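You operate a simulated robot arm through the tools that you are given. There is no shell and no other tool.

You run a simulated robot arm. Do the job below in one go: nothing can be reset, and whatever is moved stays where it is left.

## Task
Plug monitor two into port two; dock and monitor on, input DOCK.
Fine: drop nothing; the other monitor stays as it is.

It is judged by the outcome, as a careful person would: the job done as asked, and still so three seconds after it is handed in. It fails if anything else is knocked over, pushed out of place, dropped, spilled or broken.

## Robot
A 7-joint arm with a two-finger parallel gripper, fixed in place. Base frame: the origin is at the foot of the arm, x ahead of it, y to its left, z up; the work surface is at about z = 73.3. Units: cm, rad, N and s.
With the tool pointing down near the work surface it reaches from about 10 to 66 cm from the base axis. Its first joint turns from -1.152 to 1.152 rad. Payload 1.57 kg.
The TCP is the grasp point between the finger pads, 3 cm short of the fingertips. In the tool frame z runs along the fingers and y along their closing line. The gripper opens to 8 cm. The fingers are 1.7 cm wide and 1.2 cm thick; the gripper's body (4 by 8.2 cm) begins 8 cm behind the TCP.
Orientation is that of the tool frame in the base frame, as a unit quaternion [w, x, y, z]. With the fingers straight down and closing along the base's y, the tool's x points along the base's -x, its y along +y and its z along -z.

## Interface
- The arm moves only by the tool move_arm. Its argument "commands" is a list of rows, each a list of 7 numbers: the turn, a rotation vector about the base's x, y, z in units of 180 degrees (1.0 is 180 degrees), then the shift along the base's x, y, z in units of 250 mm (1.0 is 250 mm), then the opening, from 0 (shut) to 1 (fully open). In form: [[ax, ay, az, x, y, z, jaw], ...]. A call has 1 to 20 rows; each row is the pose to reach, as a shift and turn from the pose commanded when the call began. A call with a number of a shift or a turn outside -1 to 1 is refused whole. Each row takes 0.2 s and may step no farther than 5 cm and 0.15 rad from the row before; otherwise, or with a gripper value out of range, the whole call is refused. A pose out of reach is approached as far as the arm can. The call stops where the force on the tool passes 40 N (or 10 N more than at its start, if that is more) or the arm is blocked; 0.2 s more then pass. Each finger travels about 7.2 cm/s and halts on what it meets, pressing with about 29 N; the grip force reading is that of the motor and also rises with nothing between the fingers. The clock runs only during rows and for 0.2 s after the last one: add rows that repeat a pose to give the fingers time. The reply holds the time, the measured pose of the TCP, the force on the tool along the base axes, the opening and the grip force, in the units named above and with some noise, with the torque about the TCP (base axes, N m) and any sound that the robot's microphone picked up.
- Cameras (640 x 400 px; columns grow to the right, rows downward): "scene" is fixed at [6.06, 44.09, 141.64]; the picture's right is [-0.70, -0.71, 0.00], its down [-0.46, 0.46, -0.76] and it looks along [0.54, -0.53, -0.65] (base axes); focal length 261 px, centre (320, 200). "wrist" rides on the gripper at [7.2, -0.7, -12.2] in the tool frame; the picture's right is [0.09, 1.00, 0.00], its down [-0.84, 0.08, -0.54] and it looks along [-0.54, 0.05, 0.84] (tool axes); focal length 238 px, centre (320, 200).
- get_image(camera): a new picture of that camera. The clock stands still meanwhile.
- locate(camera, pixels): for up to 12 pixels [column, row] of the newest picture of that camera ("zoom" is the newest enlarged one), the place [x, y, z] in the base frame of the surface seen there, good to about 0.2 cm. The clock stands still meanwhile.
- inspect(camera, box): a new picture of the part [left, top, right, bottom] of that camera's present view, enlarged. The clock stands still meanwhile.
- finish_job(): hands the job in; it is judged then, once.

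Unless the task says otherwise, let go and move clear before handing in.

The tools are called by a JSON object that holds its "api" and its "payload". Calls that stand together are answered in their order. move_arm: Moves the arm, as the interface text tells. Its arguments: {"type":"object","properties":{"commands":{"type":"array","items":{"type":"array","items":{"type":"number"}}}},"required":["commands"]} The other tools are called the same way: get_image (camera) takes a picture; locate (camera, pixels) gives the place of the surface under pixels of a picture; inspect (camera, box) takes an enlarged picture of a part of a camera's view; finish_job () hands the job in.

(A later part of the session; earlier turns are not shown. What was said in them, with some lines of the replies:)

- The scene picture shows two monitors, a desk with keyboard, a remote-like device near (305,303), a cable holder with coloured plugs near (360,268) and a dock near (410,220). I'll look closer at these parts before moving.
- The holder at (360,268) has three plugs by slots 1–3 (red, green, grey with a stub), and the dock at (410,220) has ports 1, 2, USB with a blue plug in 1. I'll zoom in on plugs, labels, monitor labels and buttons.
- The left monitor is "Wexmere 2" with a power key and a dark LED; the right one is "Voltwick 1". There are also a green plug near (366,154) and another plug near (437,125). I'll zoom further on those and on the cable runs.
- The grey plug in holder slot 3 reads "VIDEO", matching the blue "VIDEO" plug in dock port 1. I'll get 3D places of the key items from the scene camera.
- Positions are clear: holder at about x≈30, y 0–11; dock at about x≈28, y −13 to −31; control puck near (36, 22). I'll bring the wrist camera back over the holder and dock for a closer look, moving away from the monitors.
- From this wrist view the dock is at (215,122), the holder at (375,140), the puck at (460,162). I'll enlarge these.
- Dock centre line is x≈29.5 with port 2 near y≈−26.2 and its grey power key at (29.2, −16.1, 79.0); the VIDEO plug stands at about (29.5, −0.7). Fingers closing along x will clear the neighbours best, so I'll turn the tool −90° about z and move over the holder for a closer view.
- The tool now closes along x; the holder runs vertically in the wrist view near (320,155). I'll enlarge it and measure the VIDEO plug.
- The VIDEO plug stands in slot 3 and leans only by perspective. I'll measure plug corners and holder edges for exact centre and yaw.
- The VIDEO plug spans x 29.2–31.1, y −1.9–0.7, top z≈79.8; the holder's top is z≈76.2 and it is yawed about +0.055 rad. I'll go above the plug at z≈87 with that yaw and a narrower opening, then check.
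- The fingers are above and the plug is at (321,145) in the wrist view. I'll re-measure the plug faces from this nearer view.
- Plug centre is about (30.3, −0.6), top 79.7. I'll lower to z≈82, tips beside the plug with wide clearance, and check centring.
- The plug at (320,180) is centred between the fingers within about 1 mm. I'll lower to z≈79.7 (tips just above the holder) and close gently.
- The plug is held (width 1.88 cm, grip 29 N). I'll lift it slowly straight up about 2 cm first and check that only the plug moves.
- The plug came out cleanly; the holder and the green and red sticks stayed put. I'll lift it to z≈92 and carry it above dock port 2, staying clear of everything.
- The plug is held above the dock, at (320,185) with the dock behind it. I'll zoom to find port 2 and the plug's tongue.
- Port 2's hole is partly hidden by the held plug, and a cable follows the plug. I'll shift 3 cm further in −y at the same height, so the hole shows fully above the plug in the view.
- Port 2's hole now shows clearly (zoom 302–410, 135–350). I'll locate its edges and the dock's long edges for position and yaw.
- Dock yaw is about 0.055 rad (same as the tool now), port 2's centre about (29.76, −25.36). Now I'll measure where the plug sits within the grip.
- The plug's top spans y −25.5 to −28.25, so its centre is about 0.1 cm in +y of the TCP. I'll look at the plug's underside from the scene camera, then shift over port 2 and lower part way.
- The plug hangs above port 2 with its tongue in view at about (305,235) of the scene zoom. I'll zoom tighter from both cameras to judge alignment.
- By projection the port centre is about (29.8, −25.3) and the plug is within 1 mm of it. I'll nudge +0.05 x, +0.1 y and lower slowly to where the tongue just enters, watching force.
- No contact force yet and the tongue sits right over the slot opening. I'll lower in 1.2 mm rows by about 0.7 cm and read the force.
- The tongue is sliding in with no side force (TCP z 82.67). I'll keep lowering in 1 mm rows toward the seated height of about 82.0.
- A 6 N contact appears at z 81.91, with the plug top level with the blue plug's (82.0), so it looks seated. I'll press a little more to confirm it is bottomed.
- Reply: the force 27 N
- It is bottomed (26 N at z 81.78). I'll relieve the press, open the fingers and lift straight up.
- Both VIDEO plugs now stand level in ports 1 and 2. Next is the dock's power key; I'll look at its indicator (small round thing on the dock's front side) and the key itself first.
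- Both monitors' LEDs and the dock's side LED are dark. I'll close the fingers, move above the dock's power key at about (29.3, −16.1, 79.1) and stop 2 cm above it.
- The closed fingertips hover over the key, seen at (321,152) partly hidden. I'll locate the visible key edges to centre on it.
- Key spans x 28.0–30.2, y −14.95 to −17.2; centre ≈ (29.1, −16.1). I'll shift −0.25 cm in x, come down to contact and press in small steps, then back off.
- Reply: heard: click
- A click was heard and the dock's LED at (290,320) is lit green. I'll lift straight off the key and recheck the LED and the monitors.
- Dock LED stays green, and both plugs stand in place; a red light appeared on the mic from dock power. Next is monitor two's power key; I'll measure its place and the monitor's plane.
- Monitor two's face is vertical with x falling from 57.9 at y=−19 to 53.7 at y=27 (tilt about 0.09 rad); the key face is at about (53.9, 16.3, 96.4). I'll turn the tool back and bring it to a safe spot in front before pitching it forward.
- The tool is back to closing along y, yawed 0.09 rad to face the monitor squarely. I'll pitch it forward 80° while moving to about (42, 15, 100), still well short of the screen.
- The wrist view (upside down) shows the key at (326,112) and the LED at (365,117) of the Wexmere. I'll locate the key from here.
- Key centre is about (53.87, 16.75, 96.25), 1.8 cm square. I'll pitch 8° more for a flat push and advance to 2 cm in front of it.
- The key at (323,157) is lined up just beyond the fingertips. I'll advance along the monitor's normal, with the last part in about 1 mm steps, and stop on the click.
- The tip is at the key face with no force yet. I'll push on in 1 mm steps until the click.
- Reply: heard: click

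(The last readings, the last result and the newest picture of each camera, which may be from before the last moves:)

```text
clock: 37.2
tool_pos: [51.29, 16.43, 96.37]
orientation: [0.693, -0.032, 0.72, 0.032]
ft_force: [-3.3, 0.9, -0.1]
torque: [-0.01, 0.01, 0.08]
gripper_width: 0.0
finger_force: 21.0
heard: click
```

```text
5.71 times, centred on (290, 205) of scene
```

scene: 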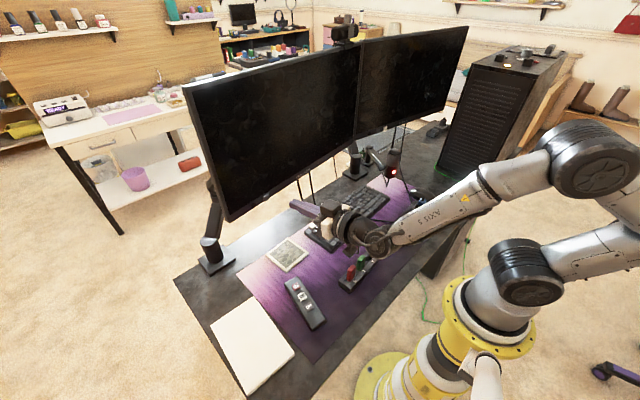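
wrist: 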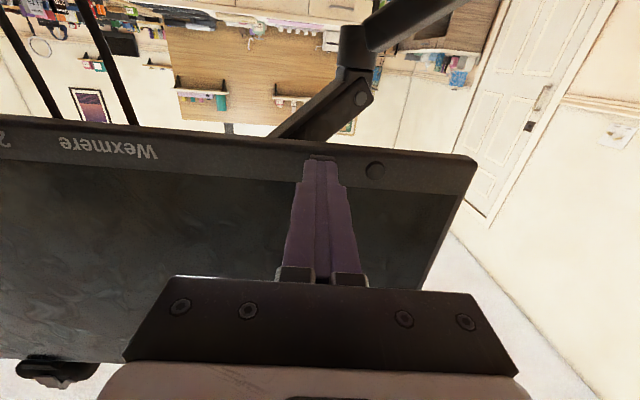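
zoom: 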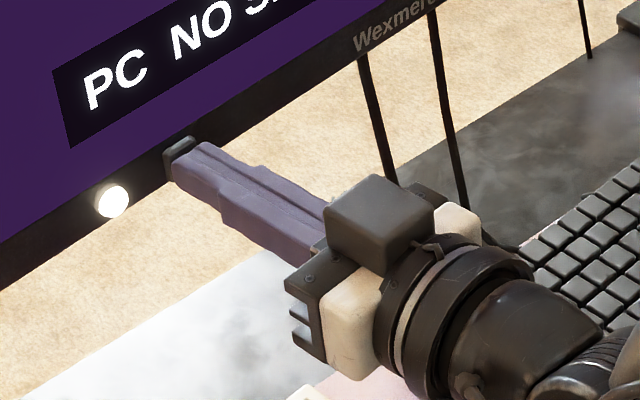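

A click, and monitor two lit up with "PC NO SI…" and its LED white. I'll back straight off along the normal and view the screens.

{"api": "move_arm", "payload": {"commands": [[0, 0, 0, -0.03, -0.003, 0, 0], [0, 0, 0, -0.12, -0.012, 0, 0], [0, 0, 0, -0.25, -0.025, 0.02, 0], [0, 0, 0, -0.4, -0.04, 0.05, 0], [0, 0, 0, -0.4, -0.04, 0.05, 0]]}}

{"api": "get_image", "payload": {"camera": "scene"}}

{"api": "get_image", "payload": {"camera": "wrist"}}

{"api": "inspect", "payload": {"camera": "scene", "box": [180, 30, 480, 220]}}

{"api": "inspect", "payload": {"camera": "scene", "box": [280, 270, 330, 335]}}

```text
clock: 38.4
tool_pos: [40.94, 15.53, 97.52]
orientation: [0.693, -0.032, 0.719, 0.032]
ft_force: [-0.5, -0.4, 0.7]
torque: [0.02, -0.01, -0.02]
gripper_width: 0.0
finger_force: 21.7
```

```text
taken
```

scene: 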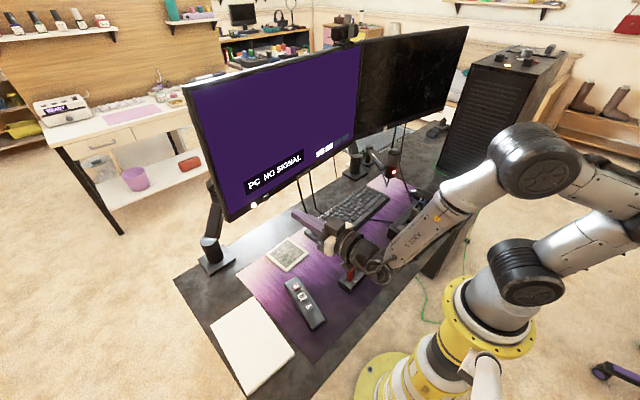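

```text
taken
```

wrist: 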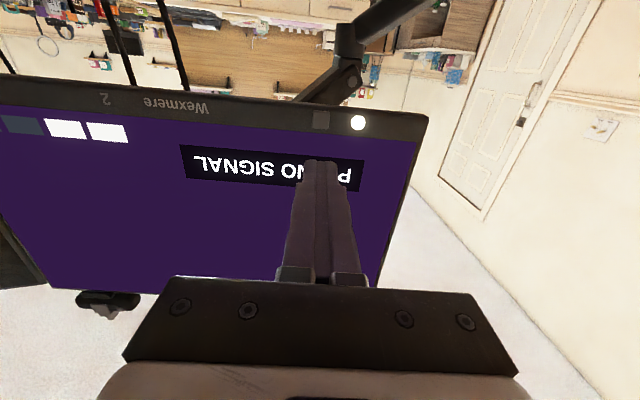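

```text
2.11 times, centred on (330, 125) of scene
```

zoom: 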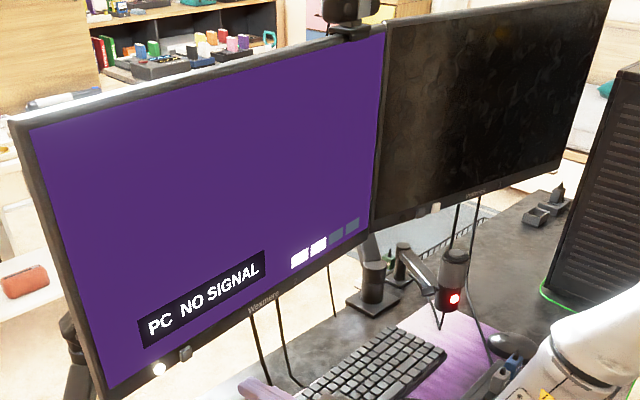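

```text
6.15 times, centred on (305, 302) of scene
```

zoom: 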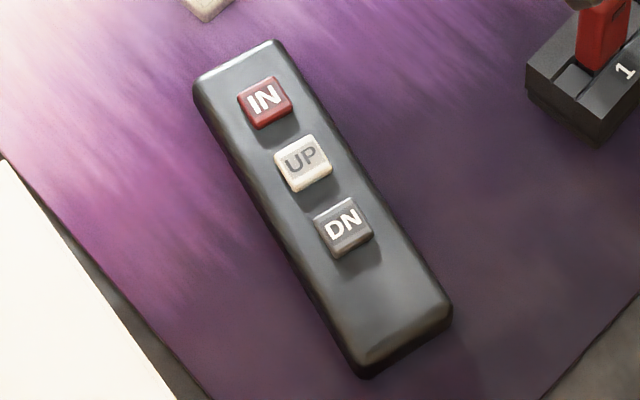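

Screen two reads "PC  NO SIGNAL" with a bar meter 2 of 4 (surely what UP/DN change, so I leave those); monitor one is still dark. I'll pitch the tool back down and go above the IN key on the puck at about (38.5, 20.9).

{"api": "move_arm", "payload": {"commands": [[-0.004, 0.0442, 0, -0.009, 0.019, 0, 0], [-0.008, 0.0884, 0, -0.018, 0.038, 0, 0], [-0.012, 0.1327, 0, -0.027, 0.057, 0, 0], [-0.016, 0.1769, 0, -0.036, 0.076, 0, 0], [-0.02, 0.2211, 0, -0.045, 0.095, 0, 0], [-0.024, 0.2653, 0, -0.054, 0.114, 0, 0], [-0.028, 0.3095, 0, -0.063, 0.133, -0.04, 0], [-0.032, 0.3538, 0, -0.072, 0.152, -0.08, 0], [-0.036, 0.398, 0, -0.081, 0.171, -0.12, 0], [-0.04, 0.4422, 0, -0.09, 0.19, -0.16, 0], [-0.044, 0.487, 0, -0.098, 0.213, -0.2, 0], [-0.044, 0.487, 0, -0.098, 0.213, -0.2, 0]]}}

{"api": "get_image", "payload": {"camera": "wrist"}}

{"api": "get_image", "payload": {"camera": "scene"}}

```text
clock: 41.0
tool_pos: [38.72, 20.71, 92.58]
orientation: [-0.002, -0.045, 0.999, 0.0]
ft_force: [-0.4, -0.1, -0.3]
torque: [0.01, 0.0, -0.02]
gripper_width: 0.0
finger_force: 21.1
```

```text
taken
```

wrist: 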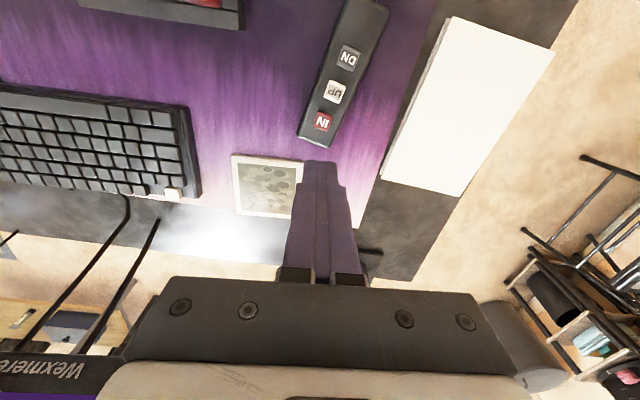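

```text
taken
```

scene: 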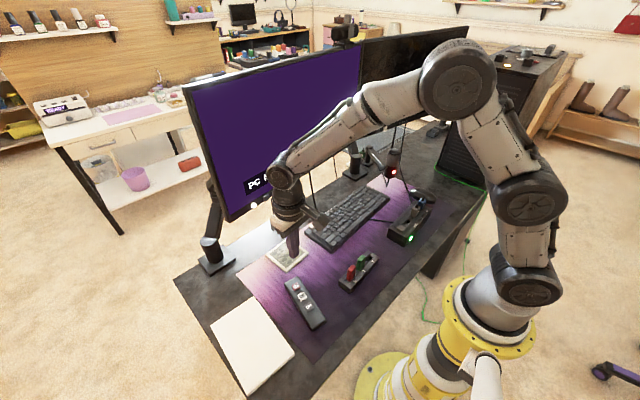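

The puck's IN key is at (322,122) in the wrist view. I'll locate its corners exactly.

{"api": "inspect", "payload": {"camera": "wrist", "box": [290, 60, 380, 155]}}

{"api": "locate", "payload": {"camera": "wrist", "pixels": [[322, 122], [316, 116], [330, 119], [314, 127], [328, 130], [335, 93], [347, 58], [306, 130], [330, 143], [322, 105], [320, 135]]}}

```text
4.21 times, centred on (335, 108) of wrist
```

zoom: 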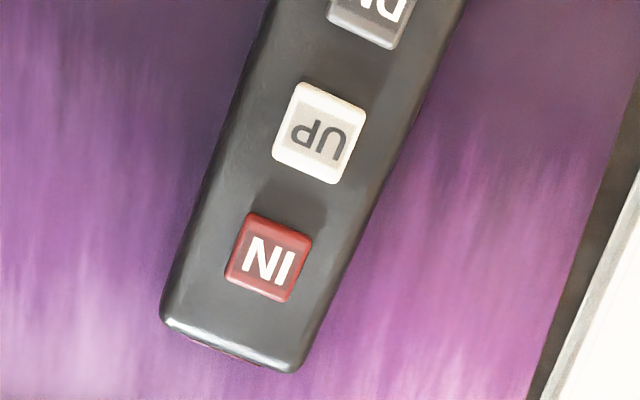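

```text
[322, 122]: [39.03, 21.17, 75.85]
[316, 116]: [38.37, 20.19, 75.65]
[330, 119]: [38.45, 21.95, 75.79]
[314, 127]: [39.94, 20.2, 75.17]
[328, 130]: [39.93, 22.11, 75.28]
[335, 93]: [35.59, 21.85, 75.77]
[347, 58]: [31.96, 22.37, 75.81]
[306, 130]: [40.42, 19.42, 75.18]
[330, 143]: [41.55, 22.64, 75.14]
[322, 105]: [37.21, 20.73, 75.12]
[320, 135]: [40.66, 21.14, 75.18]
```

IN key centre is (39.0, 21.2), top z≈75.85, with the UP key 3.3 cm away. I'll lower to about 1 cm above it.

{"api": "move_arm", "payload": {"commands": [[0, 0, 0, 0.006, 0.01, -0.12, 0], [0, 0, 0, 0.011, 0.02, -0.25, 0], [0, 0, 0, 0.011, 0.02, -0.38, 0], [0, 0, 0, 0.011, 0.02, -0.47, 0], [0, 0, 0, 0.011, 0.02, -0.503, 0], [0, 0, 0, 0.011, 0.02, -0.503, 0]]}}

{"api": "inspect", "payload": {"camera": "wrist", "box": [270, 100, 380, 180]}}

{"api": "inspect", "payload": {"camera": "scene", "box": [250, 230, 350, 330]}}

```text
clock: 42.4
tool_pos: [38.92, 21.24, 80.01]
orientation: [0.0, -0.045, 0.999, 0.0]
ft_force: [0.3, 0.3, 0.3]
torque: [0.02, 0.0, 0.02]
gripper_width: 0.01
finger_force: 21.7
```

```text
5.00 times, centred on (325, 140) of wrist
```

zoom: 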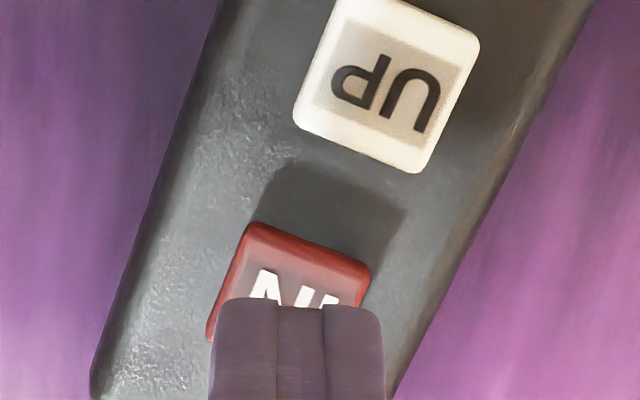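

```text
4.00 times, centred on (300, 280) of scene
```

zoom: 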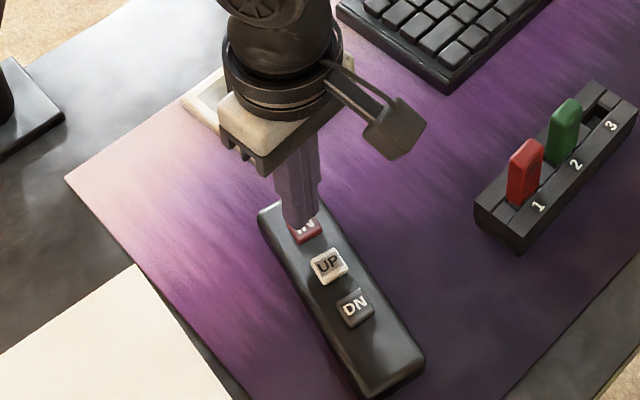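

Fingertips are over the IN key, clear of UP. I'll press in small steps down to about 2.5 mm of travel.

{"api": "move_arm", "payload": {"commands": [[0, 0, 0, 0, 0, -0.025, 0], [0, 0, 0, 0, 0, -0.04, 0], [0, 0, 0, 0, 0, -0.046, 0], [0, 0, 0, 0, 0, -0.05, 0], [0, 0, 0, 0, 0, -0.054, 0]]}}

{"api": "inspect", "payload": {"camera": "scene", "box": [180, 40, 380, 230]}}

```text
clock: 43.6
tool_pos: [39.03, 21.11, 78.62]
orientation: [-0.001, -0.044, 0.999, 0.0]
ft_force: [-0.3, -0.3, 2.8]
torque: [-0.02, 0.04, 0.01]
gripper_width: 0.0
finger_force: 21.2
heard: click
```

```text
2.11 times, centred on (280, 135) of scene
```

zoom: 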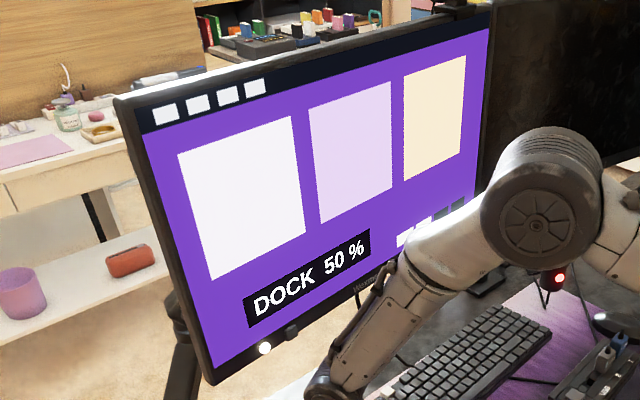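

One click, and screen two now shows a desktop with "DOCK 50 %". I'll lift straight off the puck, move clear and verify everything.

{"api": "move_arm", "payload": {"commands": [[0, 0, 0, 0, 0, 0.03, 0], [0, 0, 0, 0, 0, 0.12, 0], [0, 0, 0, 0, 0, 0.28, 0], [0, 0, 0, 0, 0, 0.45, 0], [0, 0, 0, -0.05, -0.05, 0.6, 0], [0, 0, 0, -0.15, -0.15, 0.75, 0], [0, 0, 0, -0.25, -0.3, 0.85, 0], [0, 0, 0, -0.35, -0.45, 0.9, 0], [0, 0, 0, -0.4, -0.6, 0.95, 0.3], [0, 0, 0, -0.4, -0.6, 0.95, 0.5], [0, 0, 0, -0.4, -0.6, 0.95, 0.5]]}}

{"api": "get_image", "payload": {"camera": "scene"}}

{"api": "get_image", "payload": {"camera": "wrist"}}

{"api": "inspect", "payload": {"camera": "scene", "box": [180, 30, 480, 220]}}

{"api": "inspect", "payload": {"camera": "scene", "box": [270, 180, 460, 340]}}

```text
refused: row 6 steps farther than a row can; nothing moved
```

```text
taken
```

scene: 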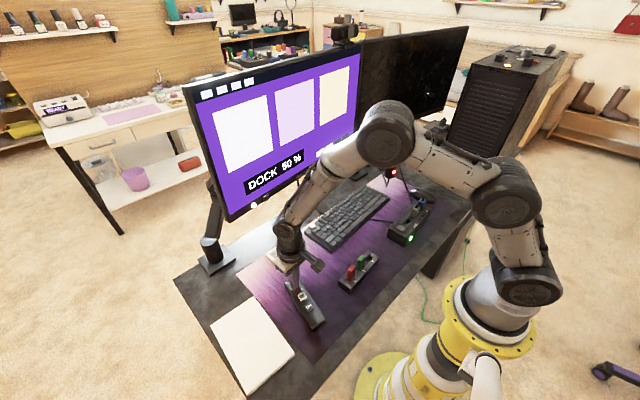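

```text
taken
```

wrist: 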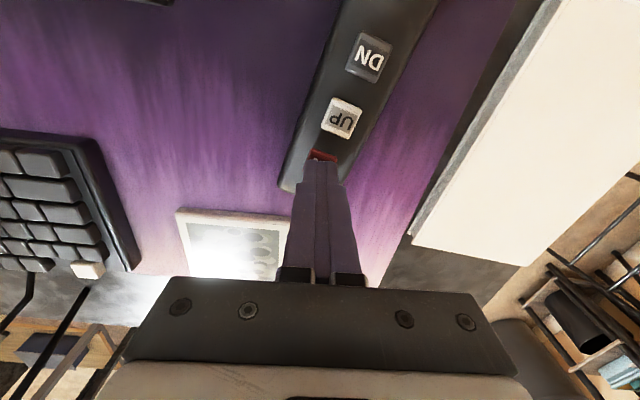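

```text
2.11 times, centred on (330, 125) of scene
```

zoom: 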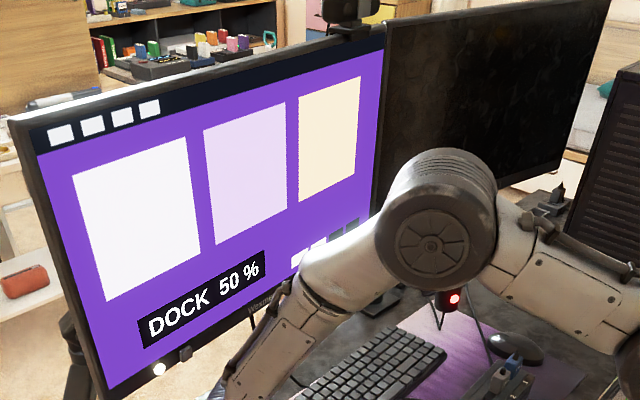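

```text
2.50 times, centred on (365, 260) of scene
```

zoom: 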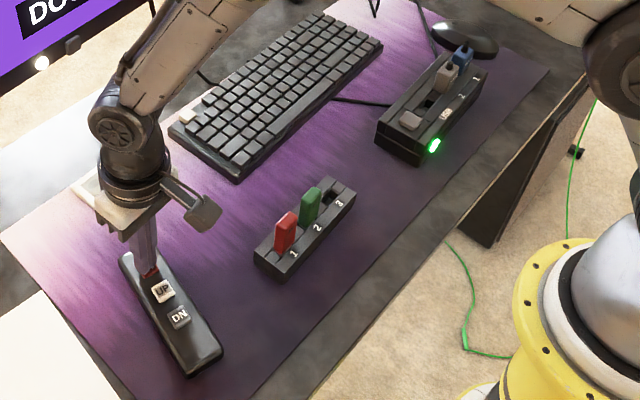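

The call was refused for too large a step, so the finger is still on IN; the screen still shows "DOCK 50 %". I'll repeat the retreat with smaller steps.

{"api": "move_arm", "payload": {"commands": [[0, 0, 0, 0, 0, 0.03, 0], [0, 0, 0, 0, 0, 0.12, 0], [0, 0, 0, 0, 0, 0.25, 0], [0, 0, 0, 0, 0, 0.4, 0], [0, 0, 0, -0.04, -0.04, 0.52, 0], [0, 0, 0, -0.1, -0.1, 0.64, 0], [0, 0, 0, -0.17, -0.18, 0.75, 0], [0, 0, 0, -0.25, -0.28, 0.83, 0], [0, 0, 0, -0.32, -0.4, 0.9, 0], [0, 0, 0, -0.38, -0.52, 0.95, 0], [0, 0, 0, -0.4, -0.6, 0.95, 0.3], [0, 0, 0, -0.4, -0.6, 0.95, 0.5], [0, 0, 0, -0.4, -0.6, 0.95, 0.5]]}}

{"api": "get_image", "payload": {"camera": "scene"}}

{"api": "get_image", "payload": {"camera": "wrist"}}

{"api": "inspect", "payload": {"camera": "scene", "box": [180, 30, 480, 220]}}

{"api": "inspect", "payload": {"camera": "scene", "box": [270, 180, 460, 340]}}

```text
clock: 46.4
tool_pos: [28.83, 6.27, 102.44]
orientation: [-0.001, -0.044, 0.999, 0.0]
ft_force: [-0.5, -0.6, -0.1]
torque: [-0.04, 0.02, -0.01]
gripper_width: 4.01
finger_force: 0.0
```

```text
taken
```

scene: 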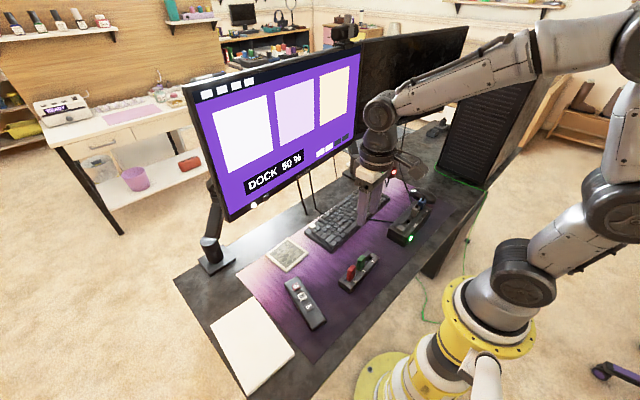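

```text
taken
```

wrist: 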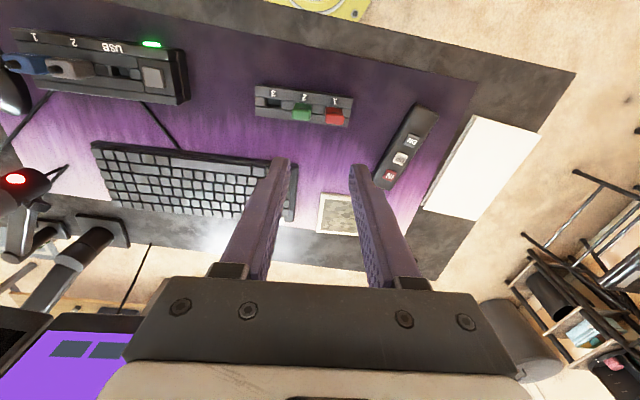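

```text
2.11 times, centred on (330, 125) of scene
```

zoom: 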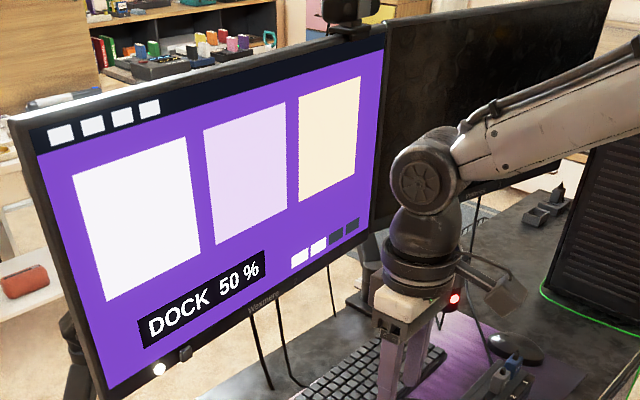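

```text
2.50 times, centred on (365, 260) of scene
```

zoom: 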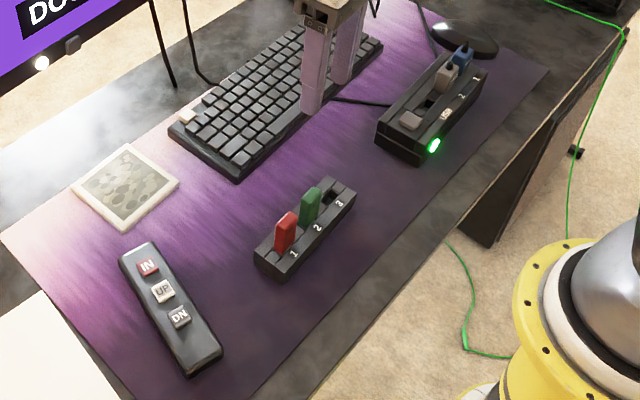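

The dock LED is green and monitor two shows "DOCK 50 %". The VIDEO plug is seated in port 2, monitor one is still dark, the puck and holder are where they were, and the arm is clear. I'll hand the job in.

{"api": "finish_job", "payload": {}}

```text
The job is handed in.
```

Monitor two is plugged into dock port 2. The dock is on with a green light, and monitor two is on, showing its desktop with the label "DOCK 50 %".

- **Plug:** I took the grey VIDEO plug from slot 3 of the holder. I judged it to be monitor two's from its label and cable run, and the picture coming up on DOCK fits that.
- **Monitor controls:** I used only the power key and one press of IN, so the level stays at 50 %.
- **Left alone:** Nothing was dropped. Monitor one is still off, and its blue plug is still in port 1. The holder, the two sticks in it and the control puck look undisturbed.

The arm has let go and is clear of the desk items.
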